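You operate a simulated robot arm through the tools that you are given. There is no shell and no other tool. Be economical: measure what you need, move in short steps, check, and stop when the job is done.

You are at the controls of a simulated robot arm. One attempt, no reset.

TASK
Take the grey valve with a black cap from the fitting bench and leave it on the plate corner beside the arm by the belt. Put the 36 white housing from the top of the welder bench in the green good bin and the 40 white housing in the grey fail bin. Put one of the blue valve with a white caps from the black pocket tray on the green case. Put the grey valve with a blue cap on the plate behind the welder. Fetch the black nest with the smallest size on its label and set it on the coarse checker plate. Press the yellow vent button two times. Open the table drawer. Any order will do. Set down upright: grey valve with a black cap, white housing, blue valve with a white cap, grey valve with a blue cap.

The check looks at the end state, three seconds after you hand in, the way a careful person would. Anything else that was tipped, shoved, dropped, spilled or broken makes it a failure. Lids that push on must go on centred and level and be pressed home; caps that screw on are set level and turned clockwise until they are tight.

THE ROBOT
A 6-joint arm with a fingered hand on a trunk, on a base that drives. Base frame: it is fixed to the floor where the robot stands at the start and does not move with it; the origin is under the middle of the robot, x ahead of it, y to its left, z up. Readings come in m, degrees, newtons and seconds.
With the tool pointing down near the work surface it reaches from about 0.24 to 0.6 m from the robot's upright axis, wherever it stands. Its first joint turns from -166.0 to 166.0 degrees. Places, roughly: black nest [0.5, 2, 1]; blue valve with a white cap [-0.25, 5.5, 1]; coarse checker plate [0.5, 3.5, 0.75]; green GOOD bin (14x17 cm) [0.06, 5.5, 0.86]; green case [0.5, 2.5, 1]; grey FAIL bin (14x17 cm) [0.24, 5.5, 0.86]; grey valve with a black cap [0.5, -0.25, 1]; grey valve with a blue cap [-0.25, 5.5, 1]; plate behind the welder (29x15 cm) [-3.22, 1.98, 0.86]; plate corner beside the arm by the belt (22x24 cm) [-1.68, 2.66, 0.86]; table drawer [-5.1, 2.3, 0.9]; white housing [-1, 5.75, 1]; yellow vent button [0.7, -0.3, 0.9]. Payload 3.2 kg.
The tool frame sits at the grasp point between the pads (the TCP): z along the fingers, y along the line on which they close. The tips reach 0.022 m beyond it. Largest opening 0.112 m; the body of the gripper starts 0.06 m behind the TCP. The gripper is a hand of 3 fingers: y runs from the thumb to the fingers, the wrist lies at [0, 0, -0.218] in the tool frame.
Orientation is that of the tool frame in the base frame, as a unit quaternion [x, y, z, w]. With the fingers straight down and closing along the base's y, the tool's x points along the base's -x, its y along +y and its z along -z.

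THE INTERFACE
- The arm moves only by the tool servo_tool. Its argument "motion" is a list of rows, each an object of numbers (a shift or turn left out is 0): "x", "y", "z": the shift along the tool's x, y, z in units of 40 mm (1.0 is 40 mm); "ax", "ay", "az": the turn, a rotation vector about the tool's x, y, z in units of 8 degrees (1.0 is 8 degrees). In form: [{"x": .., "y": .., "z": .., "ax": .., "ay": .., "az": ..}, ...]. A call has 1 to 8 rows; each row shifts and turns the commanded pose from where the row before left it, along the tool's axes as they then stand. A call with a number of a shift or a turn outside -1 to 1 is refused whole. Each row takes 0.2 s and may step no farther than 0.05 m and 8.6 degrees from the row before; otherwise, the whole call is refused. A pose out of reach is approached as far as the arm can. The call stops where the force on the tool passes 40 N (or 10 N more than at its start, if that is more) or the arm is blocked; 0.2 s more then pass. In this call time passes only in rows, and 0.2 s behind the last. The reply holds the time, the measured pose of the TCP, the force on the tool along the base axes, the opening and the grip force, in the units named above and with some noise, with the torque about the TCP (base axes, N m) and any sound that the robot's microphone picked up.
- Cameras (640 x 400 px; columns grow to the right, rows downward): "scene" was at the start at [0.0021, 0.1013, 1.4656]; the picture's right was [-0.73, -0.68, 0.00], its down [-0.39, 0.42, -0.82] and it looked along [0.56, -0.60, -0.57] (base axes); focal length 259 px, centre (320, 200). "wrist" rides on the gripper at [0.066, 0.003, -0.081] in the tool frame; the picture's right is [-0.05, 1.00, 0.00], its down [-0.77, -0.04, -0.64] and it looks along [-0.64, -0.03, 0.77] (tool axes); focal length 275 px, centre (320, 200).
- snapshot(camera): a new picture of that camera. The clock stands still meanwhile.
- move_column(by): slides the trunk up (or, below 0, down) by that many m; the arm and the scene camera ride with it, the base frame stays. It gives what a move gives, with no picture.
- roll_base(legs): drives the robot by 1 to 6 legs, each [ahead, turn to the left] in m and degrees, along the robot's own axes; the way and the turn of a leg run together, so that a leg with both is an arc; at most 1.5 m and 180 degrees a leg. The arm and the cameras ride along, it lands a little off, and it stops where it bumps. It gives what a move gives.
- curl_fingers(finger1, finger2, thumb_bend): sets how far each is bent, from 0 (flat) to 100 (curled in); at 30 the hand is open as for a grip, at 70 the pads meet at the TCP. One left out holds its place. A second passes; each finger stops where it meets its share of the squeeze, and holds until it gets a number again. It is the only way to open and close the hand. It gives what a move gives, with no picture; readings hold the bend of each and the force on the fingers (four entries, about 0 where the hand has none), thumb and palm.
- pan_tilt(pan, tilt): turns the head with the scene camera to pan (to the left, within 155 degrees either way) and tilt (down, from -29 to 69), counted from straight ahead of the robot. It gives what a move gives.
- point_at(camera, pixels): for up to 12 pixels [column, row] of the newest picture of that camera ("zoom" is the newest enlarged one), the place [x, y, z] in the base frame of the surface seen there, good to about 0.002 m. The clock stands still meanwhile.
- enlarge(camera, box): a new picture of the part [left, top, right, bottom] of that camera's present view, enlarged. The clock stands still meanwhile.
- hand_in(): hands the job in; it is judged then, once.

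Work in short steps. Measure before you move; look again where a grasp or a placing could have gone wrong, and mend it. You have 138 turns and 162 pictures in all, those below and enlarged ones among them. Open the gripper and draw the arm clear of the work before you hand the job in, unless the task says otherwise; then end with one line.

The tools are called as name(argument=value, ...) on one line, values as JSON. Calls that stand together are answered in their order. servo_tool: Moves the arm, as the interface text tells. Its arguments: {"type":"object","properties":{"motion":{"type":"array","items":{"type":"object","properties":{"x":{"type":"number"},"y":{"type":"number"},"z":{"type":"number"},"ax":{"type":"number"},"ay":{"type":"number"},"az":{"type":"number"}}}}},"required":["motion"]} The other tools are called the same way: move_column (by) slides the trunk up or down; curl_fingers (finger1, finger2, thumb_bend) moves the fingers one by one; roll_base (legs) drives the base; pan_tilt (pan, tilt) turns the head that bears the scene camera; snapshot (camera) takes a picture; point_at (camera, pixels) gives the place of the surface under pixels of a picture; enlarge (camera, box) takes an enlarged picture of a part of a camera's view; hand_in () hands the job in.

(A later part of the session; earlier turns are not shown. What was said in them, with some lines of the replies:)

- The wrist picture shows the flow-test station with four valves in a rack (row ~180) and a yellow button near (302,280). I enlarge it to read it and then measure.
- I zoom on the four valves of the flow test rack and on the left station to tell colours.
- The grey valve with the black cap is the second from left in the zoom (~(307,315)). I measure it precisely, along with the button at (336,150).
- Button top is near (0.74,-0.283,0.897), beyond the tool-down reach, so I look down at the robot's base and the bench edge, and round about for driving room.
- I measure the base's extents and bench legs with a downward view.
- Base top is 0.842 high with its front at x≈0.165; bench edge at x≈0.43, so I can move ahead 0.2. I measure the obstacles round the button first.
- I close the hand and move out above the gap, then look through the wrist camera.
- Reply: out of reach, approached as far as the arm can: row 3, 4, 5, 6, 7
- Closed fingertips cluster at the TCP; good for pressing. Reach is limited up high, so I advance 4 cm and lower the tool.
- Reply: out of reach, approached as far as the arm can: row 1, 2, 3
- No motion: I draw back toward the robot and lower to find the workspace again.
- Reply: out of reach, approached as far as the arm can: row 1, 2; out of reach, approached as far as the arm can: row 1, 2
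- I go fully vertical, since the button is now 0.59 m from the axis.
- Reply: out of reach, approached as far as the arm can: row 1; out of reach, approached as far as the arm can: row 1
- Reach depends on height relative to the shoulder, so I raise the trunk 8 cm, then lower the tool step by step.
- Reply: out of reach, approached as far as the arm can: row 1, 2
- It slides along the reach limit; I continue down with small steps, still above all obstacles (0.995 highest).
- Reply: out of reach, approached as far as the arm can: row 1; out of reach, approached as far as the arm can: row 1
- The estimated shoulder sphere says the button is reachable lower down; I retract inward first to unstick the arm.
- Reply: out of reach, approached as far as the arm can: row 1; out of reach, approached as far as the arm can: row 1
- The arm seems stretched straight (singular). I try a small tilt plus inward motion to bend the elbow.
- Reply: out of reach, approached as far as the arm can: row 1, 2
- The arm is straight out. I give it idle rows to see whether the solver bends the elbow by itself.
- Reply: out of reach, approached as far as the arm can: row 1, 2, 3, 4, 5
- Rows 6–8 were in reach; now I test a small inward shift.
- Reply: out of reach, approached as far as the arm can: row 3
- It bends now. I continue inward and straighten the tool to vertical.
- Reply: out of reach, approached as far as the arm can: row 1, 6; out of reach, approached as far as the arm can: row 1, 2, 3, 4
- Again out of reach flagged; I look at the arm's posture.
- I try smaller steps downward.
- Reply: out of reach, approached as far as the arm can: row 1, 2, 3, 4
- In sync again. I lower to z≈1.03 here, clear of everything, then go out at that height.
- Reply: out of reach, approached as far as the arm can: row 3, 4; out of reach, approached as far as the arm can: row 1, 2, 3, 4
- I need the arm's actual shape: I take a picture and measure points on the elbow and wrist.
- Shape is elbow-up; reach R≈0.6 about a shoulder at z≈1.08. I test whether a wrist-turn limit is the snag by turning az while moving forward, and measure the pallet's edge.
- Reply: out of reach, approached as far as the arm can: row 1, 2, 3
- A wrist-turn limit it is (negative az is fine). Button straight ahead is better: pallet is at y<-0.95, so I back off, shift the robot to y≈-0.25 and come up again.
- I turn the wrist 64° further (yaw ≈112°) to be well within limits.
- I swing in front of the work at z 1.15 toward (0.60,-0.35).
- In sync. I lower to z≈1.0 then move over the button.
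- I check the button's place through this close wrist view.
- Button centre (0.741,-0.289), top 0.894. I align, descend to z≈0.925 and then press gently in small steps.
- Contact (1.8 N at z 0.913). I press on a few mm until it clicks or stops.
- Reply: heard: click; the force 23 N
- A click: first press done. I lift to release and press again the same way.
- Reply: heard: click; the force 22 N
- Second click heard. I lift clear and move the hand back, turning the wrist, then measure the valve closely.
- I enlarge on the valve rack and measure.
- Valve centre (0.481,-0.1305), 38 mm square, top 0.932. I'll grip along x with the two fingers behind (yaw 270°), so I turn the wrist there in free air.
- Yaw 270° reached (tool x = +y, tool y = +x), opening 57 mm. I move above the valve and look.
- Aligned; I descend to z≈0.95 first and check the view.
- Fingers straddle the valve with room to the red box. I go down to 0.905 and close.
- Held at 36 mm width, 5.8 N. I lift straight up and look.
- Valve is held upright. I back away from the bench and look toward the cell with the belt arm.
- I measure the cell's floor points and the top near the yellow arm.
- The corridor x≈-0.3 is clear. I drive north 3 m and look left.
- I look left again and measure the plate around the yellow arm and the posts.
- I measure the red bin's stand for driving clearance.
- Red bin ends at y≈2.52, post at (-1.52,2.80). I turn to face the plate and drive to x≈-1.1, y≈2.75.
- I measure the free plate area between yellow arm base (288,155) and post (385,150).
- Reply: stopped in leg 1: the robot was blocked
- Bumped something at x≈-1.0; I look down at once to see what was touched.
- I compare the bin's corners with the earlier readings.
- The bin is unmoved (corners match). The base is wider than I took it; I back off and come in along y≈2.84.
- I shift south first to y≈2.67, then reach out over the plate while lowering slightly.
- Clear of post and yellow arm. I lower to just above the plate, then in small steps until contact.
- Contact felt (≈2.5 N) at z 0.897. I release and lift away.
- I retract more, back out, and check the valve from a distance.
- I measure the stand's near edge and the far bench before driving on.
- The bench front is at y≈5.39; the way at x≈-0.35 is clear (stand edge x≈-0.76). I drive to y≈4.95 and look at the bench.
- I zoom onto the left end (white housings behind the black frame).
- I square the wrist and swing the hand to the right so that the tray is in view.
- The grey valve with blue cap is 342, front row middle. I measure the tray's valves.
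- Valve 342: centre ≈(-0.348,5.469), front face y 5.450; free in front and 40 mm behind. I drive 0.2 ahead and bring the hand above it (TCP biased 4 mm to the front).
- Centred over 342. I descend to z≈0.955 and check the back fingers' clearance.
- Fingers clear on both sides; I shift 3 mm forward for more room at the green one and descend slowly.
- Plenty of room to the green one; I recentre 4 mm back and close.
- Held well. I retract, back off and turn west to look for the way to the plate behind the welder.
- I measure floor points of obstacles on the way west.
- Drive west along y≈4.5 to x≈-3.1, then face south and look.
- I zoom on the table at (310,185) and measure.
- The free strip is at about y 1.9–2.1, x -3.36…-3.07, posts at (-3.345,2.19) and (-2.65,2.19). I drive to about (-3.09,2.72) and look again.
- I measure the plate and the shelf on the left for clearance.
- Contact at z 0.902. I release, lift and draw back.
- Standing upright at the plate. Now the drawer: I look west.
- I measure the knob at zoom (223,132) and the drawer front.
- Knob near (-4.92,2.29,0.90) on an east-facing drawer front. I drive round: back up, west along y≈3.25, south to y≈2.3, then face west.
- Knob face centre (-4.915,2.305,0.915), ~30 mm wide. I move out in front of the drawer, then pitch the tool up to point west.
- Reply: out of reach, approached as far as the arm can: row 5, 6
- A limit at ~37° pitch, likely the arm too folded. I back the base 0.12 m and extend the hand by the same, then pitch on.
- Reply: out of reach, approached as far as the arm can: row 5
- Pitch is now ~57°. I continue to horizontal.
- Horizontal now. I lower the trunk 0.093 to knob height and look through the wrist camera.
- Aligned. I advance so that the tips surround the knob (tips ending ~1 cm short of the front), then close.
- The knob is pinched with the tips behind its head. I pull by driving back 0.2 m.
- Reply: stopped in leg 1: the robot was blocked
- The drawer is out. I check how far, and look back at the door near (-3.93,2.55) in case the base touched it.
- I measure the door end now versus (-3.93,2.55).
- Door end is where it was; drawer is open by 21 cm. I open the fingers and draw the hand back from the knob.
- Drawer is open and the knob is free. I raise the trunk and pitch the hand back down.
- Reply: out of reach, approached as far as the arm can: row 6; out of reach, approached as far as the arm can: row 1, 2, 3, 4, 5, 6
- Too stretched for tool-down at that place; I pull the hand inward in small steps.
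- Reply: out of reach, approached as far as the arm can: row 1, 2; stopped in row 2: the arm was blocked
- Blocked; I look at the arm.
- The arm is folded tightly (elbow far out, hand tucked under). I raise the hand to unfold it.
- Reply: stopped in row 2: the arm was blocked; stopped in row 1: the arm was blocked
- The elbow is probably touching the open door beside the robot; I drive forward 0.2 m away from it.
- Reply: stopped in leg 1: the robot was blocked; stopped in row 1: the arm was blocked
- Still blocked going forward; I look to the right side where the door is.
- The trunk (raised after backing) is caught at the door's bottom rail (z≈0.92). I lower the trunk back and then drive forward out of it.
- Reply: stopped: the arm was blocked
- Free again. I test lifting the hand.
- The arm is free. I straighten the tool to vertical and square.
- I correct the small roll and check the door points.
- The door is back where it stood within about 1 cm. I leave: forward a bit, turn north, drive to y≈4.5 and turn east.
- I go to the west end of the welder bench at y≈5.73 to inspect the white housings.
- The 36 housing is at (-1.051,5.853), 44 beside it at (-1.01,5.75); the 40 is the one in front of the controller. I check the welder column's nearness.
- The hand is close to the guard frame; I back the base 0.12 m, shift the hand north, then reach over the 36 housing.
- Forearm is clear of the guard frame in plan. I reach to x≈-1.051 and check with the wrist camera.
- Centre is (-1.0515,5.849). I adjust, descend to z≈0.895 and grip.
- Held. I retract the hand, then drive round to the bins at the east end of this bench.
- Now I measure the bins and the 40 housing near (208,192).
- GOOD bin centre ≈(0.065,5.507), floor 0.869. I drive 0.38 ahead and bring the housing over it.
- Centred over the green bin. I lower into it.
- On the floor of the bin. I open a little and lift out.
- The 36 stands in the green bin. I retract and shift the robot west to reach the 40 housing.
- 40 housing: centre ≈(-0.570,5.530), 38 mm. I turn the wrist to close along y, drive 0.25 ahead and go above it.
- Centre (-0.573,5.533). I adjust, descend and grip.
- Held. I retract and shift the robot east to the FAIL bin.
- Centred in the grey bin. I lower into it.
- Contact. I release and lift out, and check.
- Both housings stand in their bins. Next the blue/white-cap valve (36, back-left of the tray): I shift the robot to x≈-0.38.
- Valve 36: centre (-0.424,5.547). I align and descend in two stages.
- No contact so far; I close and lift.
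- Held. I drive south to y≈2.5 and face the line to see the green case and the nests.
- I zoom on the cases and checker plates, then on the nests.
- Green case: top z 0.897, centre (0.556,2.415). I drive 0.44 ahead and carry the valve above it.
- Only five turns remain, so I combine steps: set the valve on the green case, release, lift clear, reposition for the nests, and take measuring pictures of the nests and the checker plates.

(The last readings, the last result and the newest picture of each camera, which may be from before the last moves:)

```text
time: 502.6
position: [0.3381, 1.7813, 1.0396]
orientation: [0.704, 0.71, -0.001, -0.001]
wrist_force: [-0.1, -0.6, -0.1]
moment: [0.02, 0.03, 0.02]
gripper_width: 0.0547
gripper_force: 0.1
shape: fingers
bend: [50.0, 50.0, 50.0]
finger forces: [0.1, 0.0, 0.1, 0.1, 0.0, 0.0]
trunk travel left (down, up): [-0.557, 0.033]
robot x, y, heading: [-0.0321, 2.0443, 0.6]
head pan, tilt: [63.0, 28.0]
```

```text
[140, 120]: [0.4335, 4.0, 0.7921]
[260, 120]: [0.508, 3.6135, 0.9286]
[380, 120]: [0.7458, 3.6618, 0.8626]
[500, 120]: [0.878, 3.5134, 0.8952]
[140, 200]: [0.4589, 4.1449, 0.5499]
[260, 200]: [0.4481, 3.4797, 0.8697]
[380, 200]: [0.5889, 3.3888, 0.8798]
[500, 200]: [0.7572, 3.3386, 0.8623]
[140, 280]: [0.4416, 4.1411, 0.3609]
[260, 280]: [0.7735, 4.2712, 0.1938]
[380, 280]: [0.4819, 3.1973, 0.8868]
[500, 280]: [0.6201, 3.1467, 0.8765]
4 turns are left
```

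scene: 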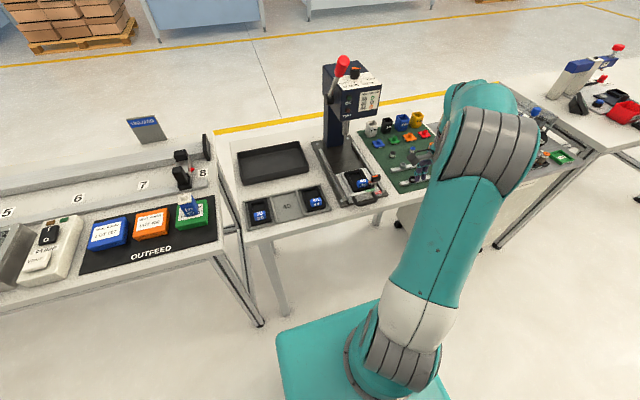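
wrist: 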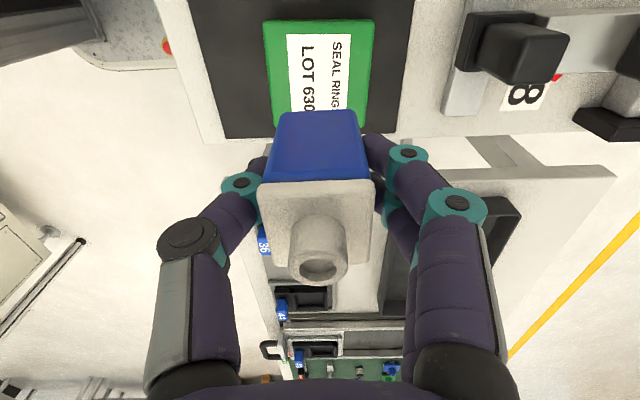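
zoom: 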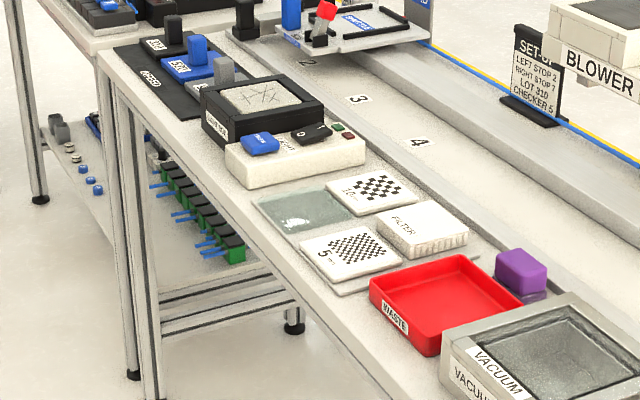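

Valve stands on the green case. The nests are 36 and 44 in the slots and 40 in the press; smallest is 36 at about (0.50,2.217). I measure it closely, refine the coarse (10) checker plate, and bring the hand above the nest for a wrist view.

enlarge(camera="scene", box=[312, 185, 352, 210])

point_at(camera="zoom", pixels=[[200, 120], [320, 120], [440, 120], [200, 200], [320, 200], [440, 200], [200, 280], [320, 280], [440, 280], [120, 200], [520, 200], [320, 340]])

pan_tilt(pan=-18, tilt=50)

enlarge(camera="scene", box=[228, 192, 292, 232])

point_at(camera="zoom", pixels=[[220, 130], [280, 130], [340, 130], [400, 130], [220, 190], [280, 190], [340, 190], [400, 190], [220, 250], [280, 250], [340, 250], [400, 250]])

point_at(camera="zoom", pixels=[[250, 160], [310, 160], [370, 160], [250, 220], [310, 220], [370, 220], [250, 280], [310, 280], [370, 280], [160, 190], [460, 190], [310, 310]])

servo_tool(motion=[{"x": 0.95, "y": 0.46}, {"x": 0.95, "y": 0.46}, {"x": 0.95, "y": 0.46}, {"x": 0.95, "y": 0.46}, {"x": 0.95, "y": 0.46}, {"x": 0.95, "y": 0.46}, {"x": 0.95, "y": 0.46}, {"x": 0.95, "y": 0.46}])

servo_tool(motion=[{"x": 0.83}, {"x": 0.83}, {"x": 0.83}, {"x": 0.83}, {"z": 0.5}])

snapshot(camera="wrist")

point_at(camera="wrist", pixels=[[270, 60], [300, 60], [330, 60], [360, 60], [270, 90], [300, 90], [330, 90], [360, 90], [270, 120], [300, 120], [330, 120], [360, 120]])

enlarge(camera="wrist", box=[220, 20, 420, 145])

point_at(camera="zoom", pixels=[[200, 120], [260, 120], [320, 120], [380, 120], [200, 200], [260, 200], [320, 200], [380, 200], [200, 280], [260, 280], [320, 280], [380, 280]])

```text
16.00 times, centred on (332, 198) of scene
```

zoom: 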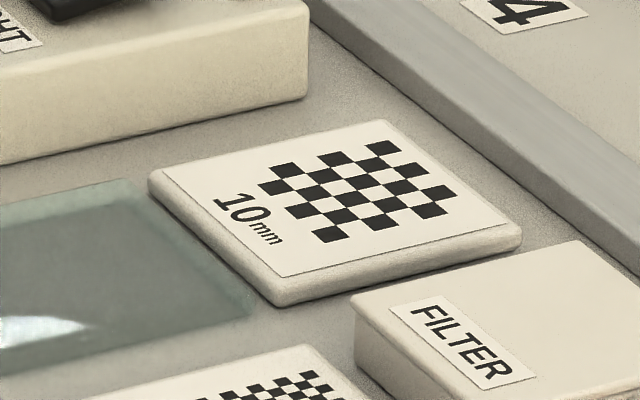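

```text
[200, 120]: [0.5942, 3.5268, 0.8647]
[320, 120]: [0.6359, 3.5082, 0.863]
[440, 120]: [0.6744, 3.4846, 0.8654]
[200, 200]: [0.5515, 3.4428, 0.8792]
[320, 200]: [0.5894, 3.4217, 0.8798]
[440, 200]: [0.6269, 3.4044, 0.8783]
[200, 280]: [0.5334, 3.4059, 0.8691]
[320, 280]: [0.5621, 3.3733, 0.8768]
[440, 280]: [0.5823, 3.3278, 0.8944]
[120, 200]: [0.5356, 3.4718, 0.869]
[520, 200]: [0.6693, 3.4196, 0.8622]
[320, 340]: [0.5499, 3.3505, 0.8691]
```

```text
time: 504.1
position: [0.3395, 1.7804, 1.0385]
orientation: [0.704, 0.71, 0.0, 0.0]
wrist_force: [0.3, -0.4, 0.4]
moment: [0.01, 0.01, 0.02]
gripper_width: 0.0545
gripper_force: 0.0
shape: fingers
bend: [50.0, 50.0, 50.0]
finger forces: [0.0, 0.1, 0.0, 0.0, 0.1, 0.1]
trunk travel left (down, up): [-0.557, 0.033]
robot x, y, heading: [-0.0284, 2.0433, 0.5]
head pan, tilt: [-18.0, 50.0]
```

```text
10.00 times, centred on (260, 212) of scene
```

zoom: 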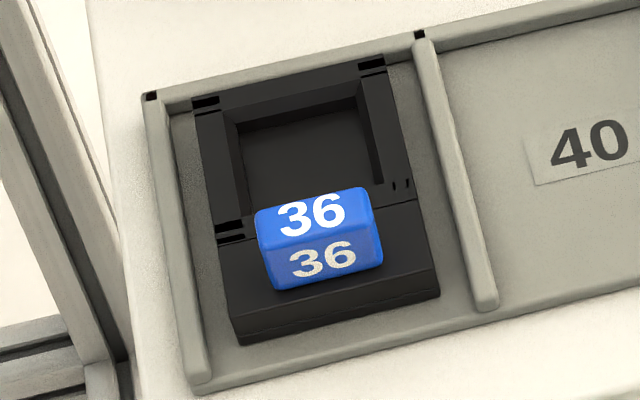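

```text
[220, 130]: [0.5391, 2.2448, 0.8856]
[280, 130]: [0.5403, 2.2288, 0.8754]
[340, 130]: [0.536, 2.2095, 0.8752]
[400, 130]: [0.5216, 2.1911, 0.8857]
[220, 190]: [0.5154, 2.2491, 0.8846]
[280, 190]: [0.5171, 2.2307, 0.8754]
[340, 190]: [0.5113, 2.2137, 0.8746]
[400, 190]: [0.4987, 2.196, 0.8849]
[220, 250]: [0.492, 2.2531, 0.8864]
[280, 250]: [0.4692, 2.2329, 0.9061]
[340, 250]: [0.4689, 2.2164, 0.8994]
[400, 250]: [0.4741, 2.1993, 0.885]
```

```text
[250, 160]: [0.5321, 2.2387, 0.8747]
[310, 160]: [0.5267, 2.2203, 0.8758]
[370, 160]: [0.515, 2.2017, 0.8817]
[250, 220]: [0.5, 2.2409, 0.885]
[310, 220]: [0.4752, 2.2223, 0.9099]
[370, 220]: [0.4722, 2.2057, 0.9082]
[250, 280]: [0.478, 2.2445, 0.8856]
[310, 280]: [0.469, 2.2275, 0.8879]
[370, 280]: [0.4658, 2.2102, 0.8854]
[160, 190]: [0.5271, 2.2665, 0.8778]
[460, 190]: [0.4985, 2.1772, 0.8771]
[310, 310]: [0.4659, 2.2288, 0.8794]
```

```text
time: 505.9
position: [0.4838, 2.0868, 1.0398]
orientation: [0.704, 0.711, 0.0, 0.0]
wrist_force: [0.2, -0.3, -0.1]
moment: [0.0, -0.01, 0.0]
gripper_width: 0.0545
gripper_force: 0.1
shape: fingers
bend: [50.0, 50.0, 50.0]
finger forces: [0.0, 0.0, 0.1, 0.0, 0.1, 0.0]
trunk travel left (down, up): [-0.557, 0.033]
robot x, y, heading: [-0.0316, 2.0442, 0.7]
head pan, tilt: [-18.0, 50.0]
```

```text
time: 507.1
position: [0.4829, 2.2201, 1.0185]
orientation: [0.704, 0.71, 0.001, 0.0]
wrist_force: [0.5, 0.9, -0.1]
moment: [0.01, -0.03, -0.01]
gripper_width: 0.0548
gripper_force: 0.1
shape: fingers
bend: [50.0, 50.0, 50.0]
finger forces: [0.0, 0.1, 0.0, 0.1, 0.0, 0.0]
trunk travel left (down, up): [-0.557, 0.033]
robot x, y, heading: [-0.0318, 2.0463, 0.5]
head pan, tilt: [-18.0, 50.0]
```

```text
47 pictures are left
```

wrist: 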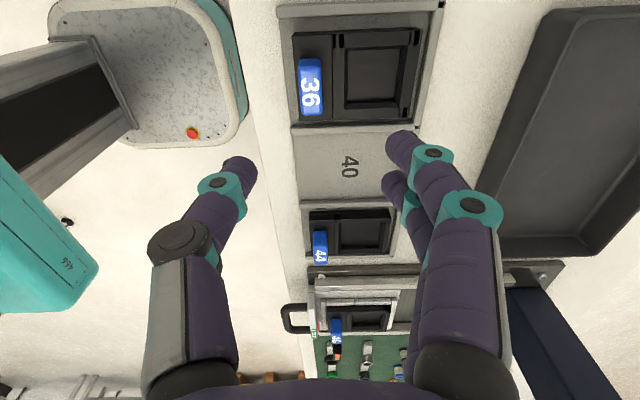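

```text
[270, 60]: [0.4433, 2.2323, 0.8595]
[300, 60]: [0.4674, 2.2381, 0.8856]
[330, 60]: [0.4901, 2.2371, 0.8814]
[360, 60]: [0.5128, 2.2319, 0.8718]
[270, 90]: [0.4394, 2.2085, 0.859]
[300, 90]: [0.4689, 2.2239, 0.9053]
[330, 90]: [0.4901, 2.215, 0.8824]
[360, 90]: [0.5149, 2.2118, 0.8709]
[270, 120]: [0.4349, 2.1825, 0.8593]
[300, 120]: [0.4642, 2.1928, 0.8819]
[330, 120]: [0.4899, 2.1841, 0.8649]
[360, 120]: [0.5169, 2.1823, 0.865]
```

```text
3.20 times, centred on (320, 82) of wrist
```

zoom: 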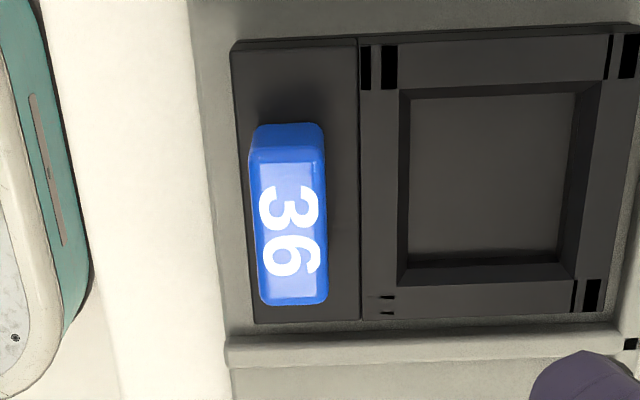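

```text
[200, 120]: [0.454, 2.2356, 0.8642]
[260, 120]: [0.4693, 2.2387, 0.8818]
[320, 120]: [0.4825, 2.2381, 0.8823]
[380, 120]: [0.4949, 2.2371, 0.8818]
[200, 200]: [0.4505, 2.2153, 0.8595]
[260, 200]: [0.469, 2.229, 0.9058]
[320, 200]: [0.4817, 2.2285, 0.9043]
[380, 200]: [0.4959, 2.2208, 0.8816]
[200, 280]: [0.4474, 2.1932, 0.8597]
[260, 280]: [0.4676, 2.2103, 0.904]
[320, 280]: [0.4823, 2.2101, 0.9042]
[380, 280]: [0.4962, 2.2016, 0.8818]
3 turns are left
```

The 36 nest has a blue handle block at (0.4755,2.222), 17 mm thick along x, z 0.885–0.908; nest centre lies 32 mm behind it. Coarse plate centre (0.590,3.413), top 0.879. I grip the handle, lift, check, drive north and hover over the plate.

curl_fingers(finger1=54, finger2=54, thumb_bend=54)

servo_tool(motion=[{"x": 0.04, "y": -0.185}, {"z": 0.9}, {"z": 0.9}, {"z": 0.5}, {"z": 0.36}])

curl_fingers(finger1=70, finger2=70, thumb_bend=70)

servo_tool(motion=[{"z": -0.15}, {"z": -0.25}, {"z": -0.4}, {"z": -0.6}, {"z": -0.8}, {"z": -0.8}])

snapshot(camera="wrist")

servo_tool(motion=[{"y": -0.6}, {"y": -0.7}, {"y": -0.7}, {"y": -0.6}])

roll_base(legs=[[-0.25, 0], [0, 90], [1.19, 0], [0, -90], [0.33, 0]])

servo_tool(motion=[{"y": 0.7}, {"y": 0.7}, {"y": 0.7}])

pan_tilt(pan=15, tilt=48)

enlarge(camera="scene", box=[200, 80, 440, 230])

snapshot(camera="wrist")

point_at(camera="wrist", pixels=[[330, 90], [360, 90], [400, 90], [330, 130], [360, 130], [400, 130], [330, 160], [360, 160], [400, 160], [360, 50], [400, 50], [440, 110]])

```text
time: 508.1
position: [0.4813, 2.2179, 1.0193]
orientation: [0.704, 0.71, 0.0, -0.001]
wrist_force: [-0.4, -0.4, -0.1]
moment: [-0.02, -0.01, 0.0]
gripper_width: 0.0444
gripper_force: 0.0
shape: fingers
bend: [54.0, 54.0, 54.0]
finger forces: [0.0, 0.0, 0.0, 0.0, 0.0, 0.0]
trunk travel left (down, up): [-0.557, 0.033]
robot x, y, heading: [-0.0345, 2.0468, 0.4]
head pan, tilt: [-18.0, 50.0]
```

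```text
time: 509.3
position: [0.475, 2.2196, 0.9131]
orientation: [0.704, 0.71, 0.0, 0.0]
wrist_force: [0.2, -0.6, -0.6]
moment: [-0.02, 0.01, -0.02]
gripper_width: 0.0441
gripper_force: 0.1
shape: fingers
bend: [54.0, 54.0, 54.0]
finger forces: [0.1, 0.1, 0.0, 0.1, 0.0, 0.0]
trunk travel left (down, up): [-0.557, 0.033]
robot x, y, heading: [-0.0339, 2.0474, 0.7]
head pan, tilt: [-18.0, 50.0]
```

```text
time: 510.3
position: [0.4737, 2.2192, 0.913]
orientation: [0.704, 0.71, -0.001, -0.001]
wrist_force: [0.9, 0.7, 0.5]
moment: [-0.04, -0.02, -0.03]
gripper_width: 0.0134
gripper_force: 4.7
shape: fingers
bend: [66.0, 66.0, 67.0]
finger forces: [2.6, 2.5, 0.0, 0.0, 5.0, 0.0]
trunk travel left (down, up): [-0.557, 0.033]
robot x, y, heading: [-0.0345, 2.046, 0.7]
head pan, tilt: [-18.0, 50.0]
```

```text
time: 511.7
position: [0.4748, 2.2189, 1.0337]
orientation: [0.704, 0.71, -0.001, -0.001]
wrist_force: [0.6, 0.1, -1.8]
moment: [0.01, 0.05, 0.04]
gripper_width: 0.0132
gripper_force: 5.6
shape: fingers
bend: [65.0, 65.0, 68.0]
finger forces: [2.8, 2.9, 0.0, 0.0, 5.6, 0.1]
trunk travel left (down, up): [-0.557, 0.033]
robot x, y, heading: [-0.0258, 2.0434, 0.6]
head pan, tilt: [-18.0, 50.0]
```

```text
45 pictures are left
```

wrist: 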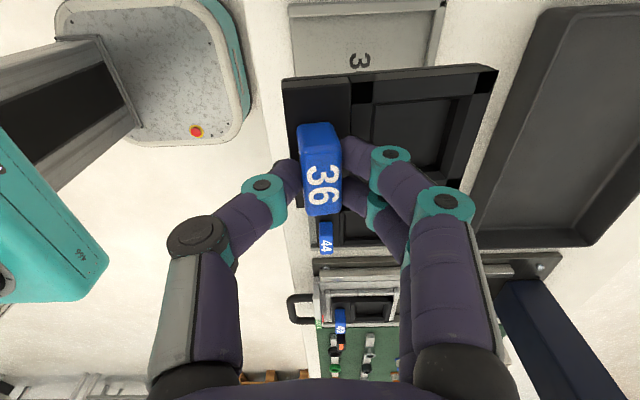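

```text
time: 512.7
position: [0.3695, 2.2186, 1.032]
orientation: [0.705, 0.709, -0.001, -0.001]
wrist_force: [-0.7, -0.1, -2.2]
moment: [0.01, 0.06, 0.0]
gripper_width: 0.0134
gripper_force: 5.8
shape: fingers
bend: [65.0, 65.0, 68.0]
finger forces: [2.9, 3.0, 0.0, 0.0, 5.5, 0.0]
trunk travel left (down, up): [-0.557, 0.033]
robot x, y, heading: [-0.0342, 2.0474, 0.7]
head pan, tilt: [-18.0, 50.0]
```

```text
time: 529.6
position: [0.4455, 3.404, 1.0337]
orientation: [0.707, 0.707, -0.001, 0.0]
wrist_force: [0.5, 0.0, -2.0]
moment: [0.01, 0.03, 0.02]
gripper_width: 0.0131
gripper_force: 4.6
shape: fingers
bend: [65.0, 65.0, 68.0]
finger forces: [2.6, 2.5, 0.1, 0.1, 4.7, 0.0]
trunk travel left (down, up): [-0.557, 0.033]
robot x, y, heading: [0.0418, 3.2355, 0.1]
head pan, tilt: [-18.0, 50.0]
```

```text
time: 530.5
position: [0.5283, 3.403, 1.0327]
orientation: [0.709, 0.706, 0.0, -0.001]
wrist_force: [-0.2, -0.2, -2.1]
moment: [-0.01, 0.05, -0.02]
gripper_width: 0.0131
gripper_force: 5.2
shape: fingers
bend: [65.0, 65.0, 68.0]
finger forces: [2.5, 2.6, 0.0, 0.1, 4.9, 0.0]
trunk travel left (down, up): [-0.557, 0.033]
robot x, y, heading: [0.0389, 3.2368, -0.1]
head pan, tilt: [-18.0, 50.0]
```

```text
time: 531.4
position: [0.5298, 3.4036, 1.0325]
orientation: [0.708, 0.706, 0.0, 0.0]
wrist_force: [-0.3, -0.7, -2.5]
moment: [-0.03, 0.02, 0.02]
gripper_width: 0.0129
gripper_force: 5.5
shape: fingers
bend: [65.0, 65.0, 68.0]
finger forces: [2.7, 2.6, 0.0, 0.0, 4.9, 0.1]
trunk travel left (down, up): [-0.557, 0.033]
robot x, y, heading: [0.0428, 3.2336, -0.0]
head pan, tilt: [15.0, 48.0]
```

```text
2.67 times, centred on (320, 155) of scene
```

zoom: 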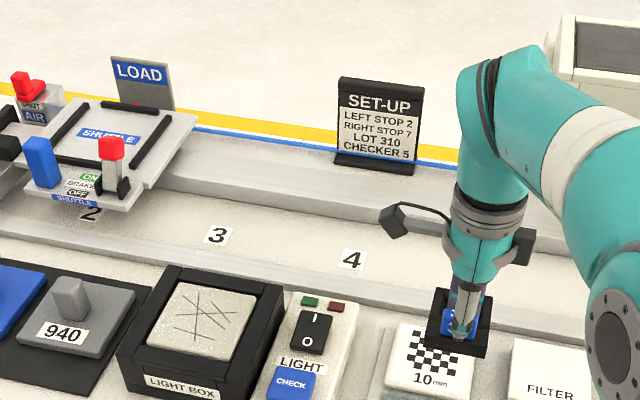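

```text
43 pictures are left
```

wrist: 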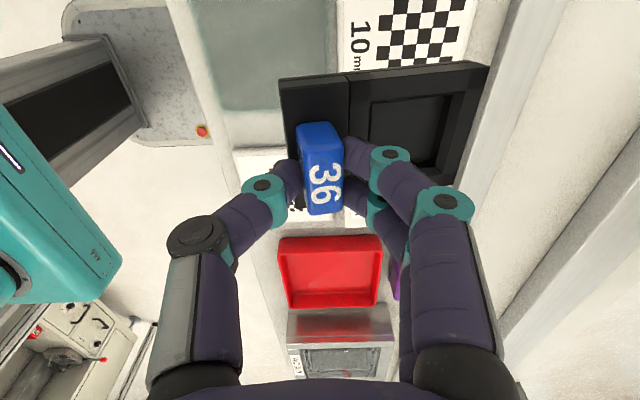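

```text
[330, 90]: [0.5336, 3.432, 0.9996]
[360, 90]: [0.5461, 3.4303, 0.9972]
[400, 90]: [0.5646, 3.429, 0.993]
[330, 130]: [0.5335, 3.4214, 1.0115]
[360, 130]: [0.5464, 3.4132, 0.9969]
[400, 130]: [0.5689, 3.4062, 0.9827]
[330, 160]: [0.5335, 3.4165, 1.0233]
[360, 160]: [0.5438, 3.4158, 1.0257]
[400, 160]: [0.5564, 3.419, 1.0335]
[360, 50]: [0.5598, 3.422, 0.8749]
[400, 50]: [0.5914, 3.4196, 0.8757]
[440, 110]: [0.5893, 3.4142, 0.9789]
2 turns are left
```

Nest 36 is held, sagging ~12° at the back; it will flatten as it meets the plate. I shift to TCP (0.557,3.4075), lower gradually to 0.9265, release, lift and retreat.

servo_tool(motion=[{"x": 0.05, "y": 0.35}, {"x": 0.05, "y": 0.34}, {"z": 0.9}, {"z": 0.9}, {"z": 0.3}])

servo_tool(motion=[{"z": 0.12}, {"z": 0.12}, {"z": 0.12}, {"z": 0.1}, {"z": 0.08}])

curl_fingers(finger1=55, finger2=55, thumb_bend=55)

servo_tool(motion=[{"z": -0.3}, {"z": -0.6}, {"z": -0.8}, {"z": -0.9}])

snapshot(camera="wrist")

servo_tool(motion=[{"y": -0.8}, {"y": -0.8}, {"y": -0.8}, {"y": -0.8}])

enlarge(camera="scene", box=[240, 140, 440, 265])

point_at(camera="zoom", pixels=[[300, 150], [340, 150], [380, 150], [420, 150], [300, 200], [340, 200], [380, 200], [420, 200], [300, 240], [340, 240], [380, 240], [420, 240]])

```text
time: 532.6
position: [0.5581, 3.4072, 0.9485]
orientation: [0.708, 0.706, -0.001, -0.002]
wrist_force: [-0.3, 1.0, -2.5]
moment: [-0.01, 0.03, -0.01]
gripper_width: 0.0131
gripper_force: 4.9
shape: fingers
bend: [65.0, 65.0, 68.0]
finger forces: [2.9, 2.7, 0.0, 0.0, 5.1, 0.0]
trunk travel left (down, up): [-0.557, 0.033]
robot x, y, heading: [0.0449, 3.2351, -0.1]
head pan, tilt: [15.0, 48.0]
```

```text
time: 533.8
position: [0.5564, 3.4077, 0.9279]
orientation: [0.708, 0.707, -0.001, -0.002]
wrist_force: [-0.2, -0.2, -0.9]
moment: [-0.04, -0.02, -0.02]
gripper_width: 0.0128
gripper_force: 4.8
shape: fingers
bend: [67.0, 67.0, 67.0]
finger forces: [2.4, 2.3, 0.1, 0.1, 5.0, 0.0]
trunk travel left (down, up): [-0.557, 0.033]
robot x, y, heading: [0.0397, 3.2389, -0.2]
head pan, tilt: [15.0, 48.0]
```

```text
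time: 534.8
position: [0.5564, 3.4082, 0.9276]
orientation: [0.707, 0.707, -0.001, 0.0]
wrist_force: [0.2, 0.2, -0.2]
moment: [0.02, 0.04, 0.0]
gripper_width: 0.0402
gripper_force: 0.0
shape: fingers
bend: [55.0, 55.0, 55.0]
finger forces: [0.1, 0.0, 0.1, 0.1, 0.0, 0.0]
trunk travel left (down, up): [-0.557, 0.033]
robot x, y, heading: [0.0393, 3.2379, -0.1]
head pan, tilt: [15.0, 48.0]
```

```text
time: 535.8
position: [0.5568, 3.4074, 1.0315]
orientation: [0.708, 0.707, 0.001, -0.001]
wrist_force: [-0.4, -0.3, -1.0]
moment: [0.02, -0.01, -0.04]
gripper_width: 0.0406
gripper_force: 0.0
shape: fingers
bend: [55.0, 55.0, 55.0]
finger forces: [0.0, 0.0, 0.0, 0.1, 0.0, 0.0]
trunk travel left (down, up): [-0.557, 0.033]
robot x, y, heading: [0.0415, 3.2347, -0.1]
head pan, tilt: [15.0, 48.0]
```

```text
42 pictures are left
```

wrist: 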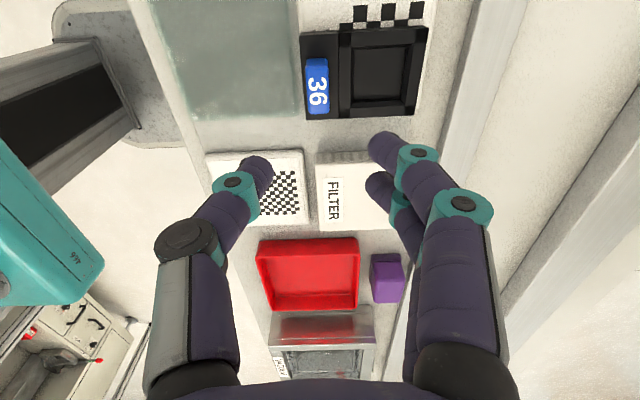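

```text
time: 536.8
position: [0.4292, 3.4072, 1.0308]
orientation: [0.708, 0.706, 0.0, 0.0]
wrist_force: [0.5, 0.4, 0.3]
moment: [0.01, 0.02, -0.03]
gripper_width: 0.0405
gripper_force: 0.1
shape: fingers
bend: [55.0, 55.0, 55.0]
finger forces: [0.0, 0.0, 0.1, 0.1, 0.1, 0.0]
trunk travel left (down, up): [-0.557, 0.033]
robot x, y, heading: [0.042, 3.234, 0.2]
head pan, tilt: [15.0, 48.0]
```

```text
3.20 times, centred on (340, 202) of scene
```

zoom: 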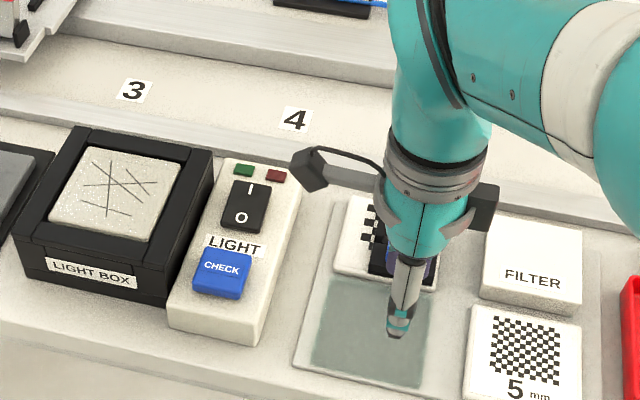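

```text
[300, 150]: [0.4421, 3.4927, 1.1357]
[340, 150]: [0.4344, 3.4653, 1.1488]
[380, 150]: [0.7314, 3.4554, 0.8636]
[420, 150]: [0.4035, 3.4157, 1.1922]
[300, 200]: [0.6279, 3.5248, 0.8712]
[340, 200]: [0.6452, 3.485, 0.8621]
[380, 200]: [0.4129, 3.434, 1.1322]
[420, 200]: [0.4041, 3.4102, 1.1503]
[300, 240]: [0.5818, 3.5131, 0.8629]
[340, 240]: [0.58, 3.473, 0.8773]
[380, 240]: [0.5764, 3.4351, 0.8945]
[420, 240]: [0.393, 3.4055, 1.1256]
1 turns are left
```

The 36 nest lies flat on the coarse 10 mm plate, the hand is open and clear; I draw back a little and hand in.

roll_base(legs=[[-0.3, 0]])

hand_in()

```text
time: 538.9
position: [0.1289, 3.4078, 1.0301]
orientation: [0.709, 0.706, 0.0, 0.001]
wrist_force: [0.7, 0.7, 0.4]
moment: [0.02, 0.0, 0.04]
gripper_width: 0.0404
gripper_force: 0.1
shape: fingers
bend: [55.0, 55.0, 55.0]
finger forces: [0.1, 0.0, 0.0, 0.0, 0.0, 0.0]
trunk travel left (down, up): [-0.557, 0.033]
robot x, y, heading: [-0.2555, 3.2371, -0.4]
head pan, tilt: [15.0, 48.0]
```

```text
The job is handed in.
```

I did all the tasks and handed the job in. Three things are less sure: I never saw the black-cap valve after letting it go, the base bumped guard door 4 (its end measured within about 1 cm of where it was), and the drawer is open 21 cm, perhaps not its full travel.
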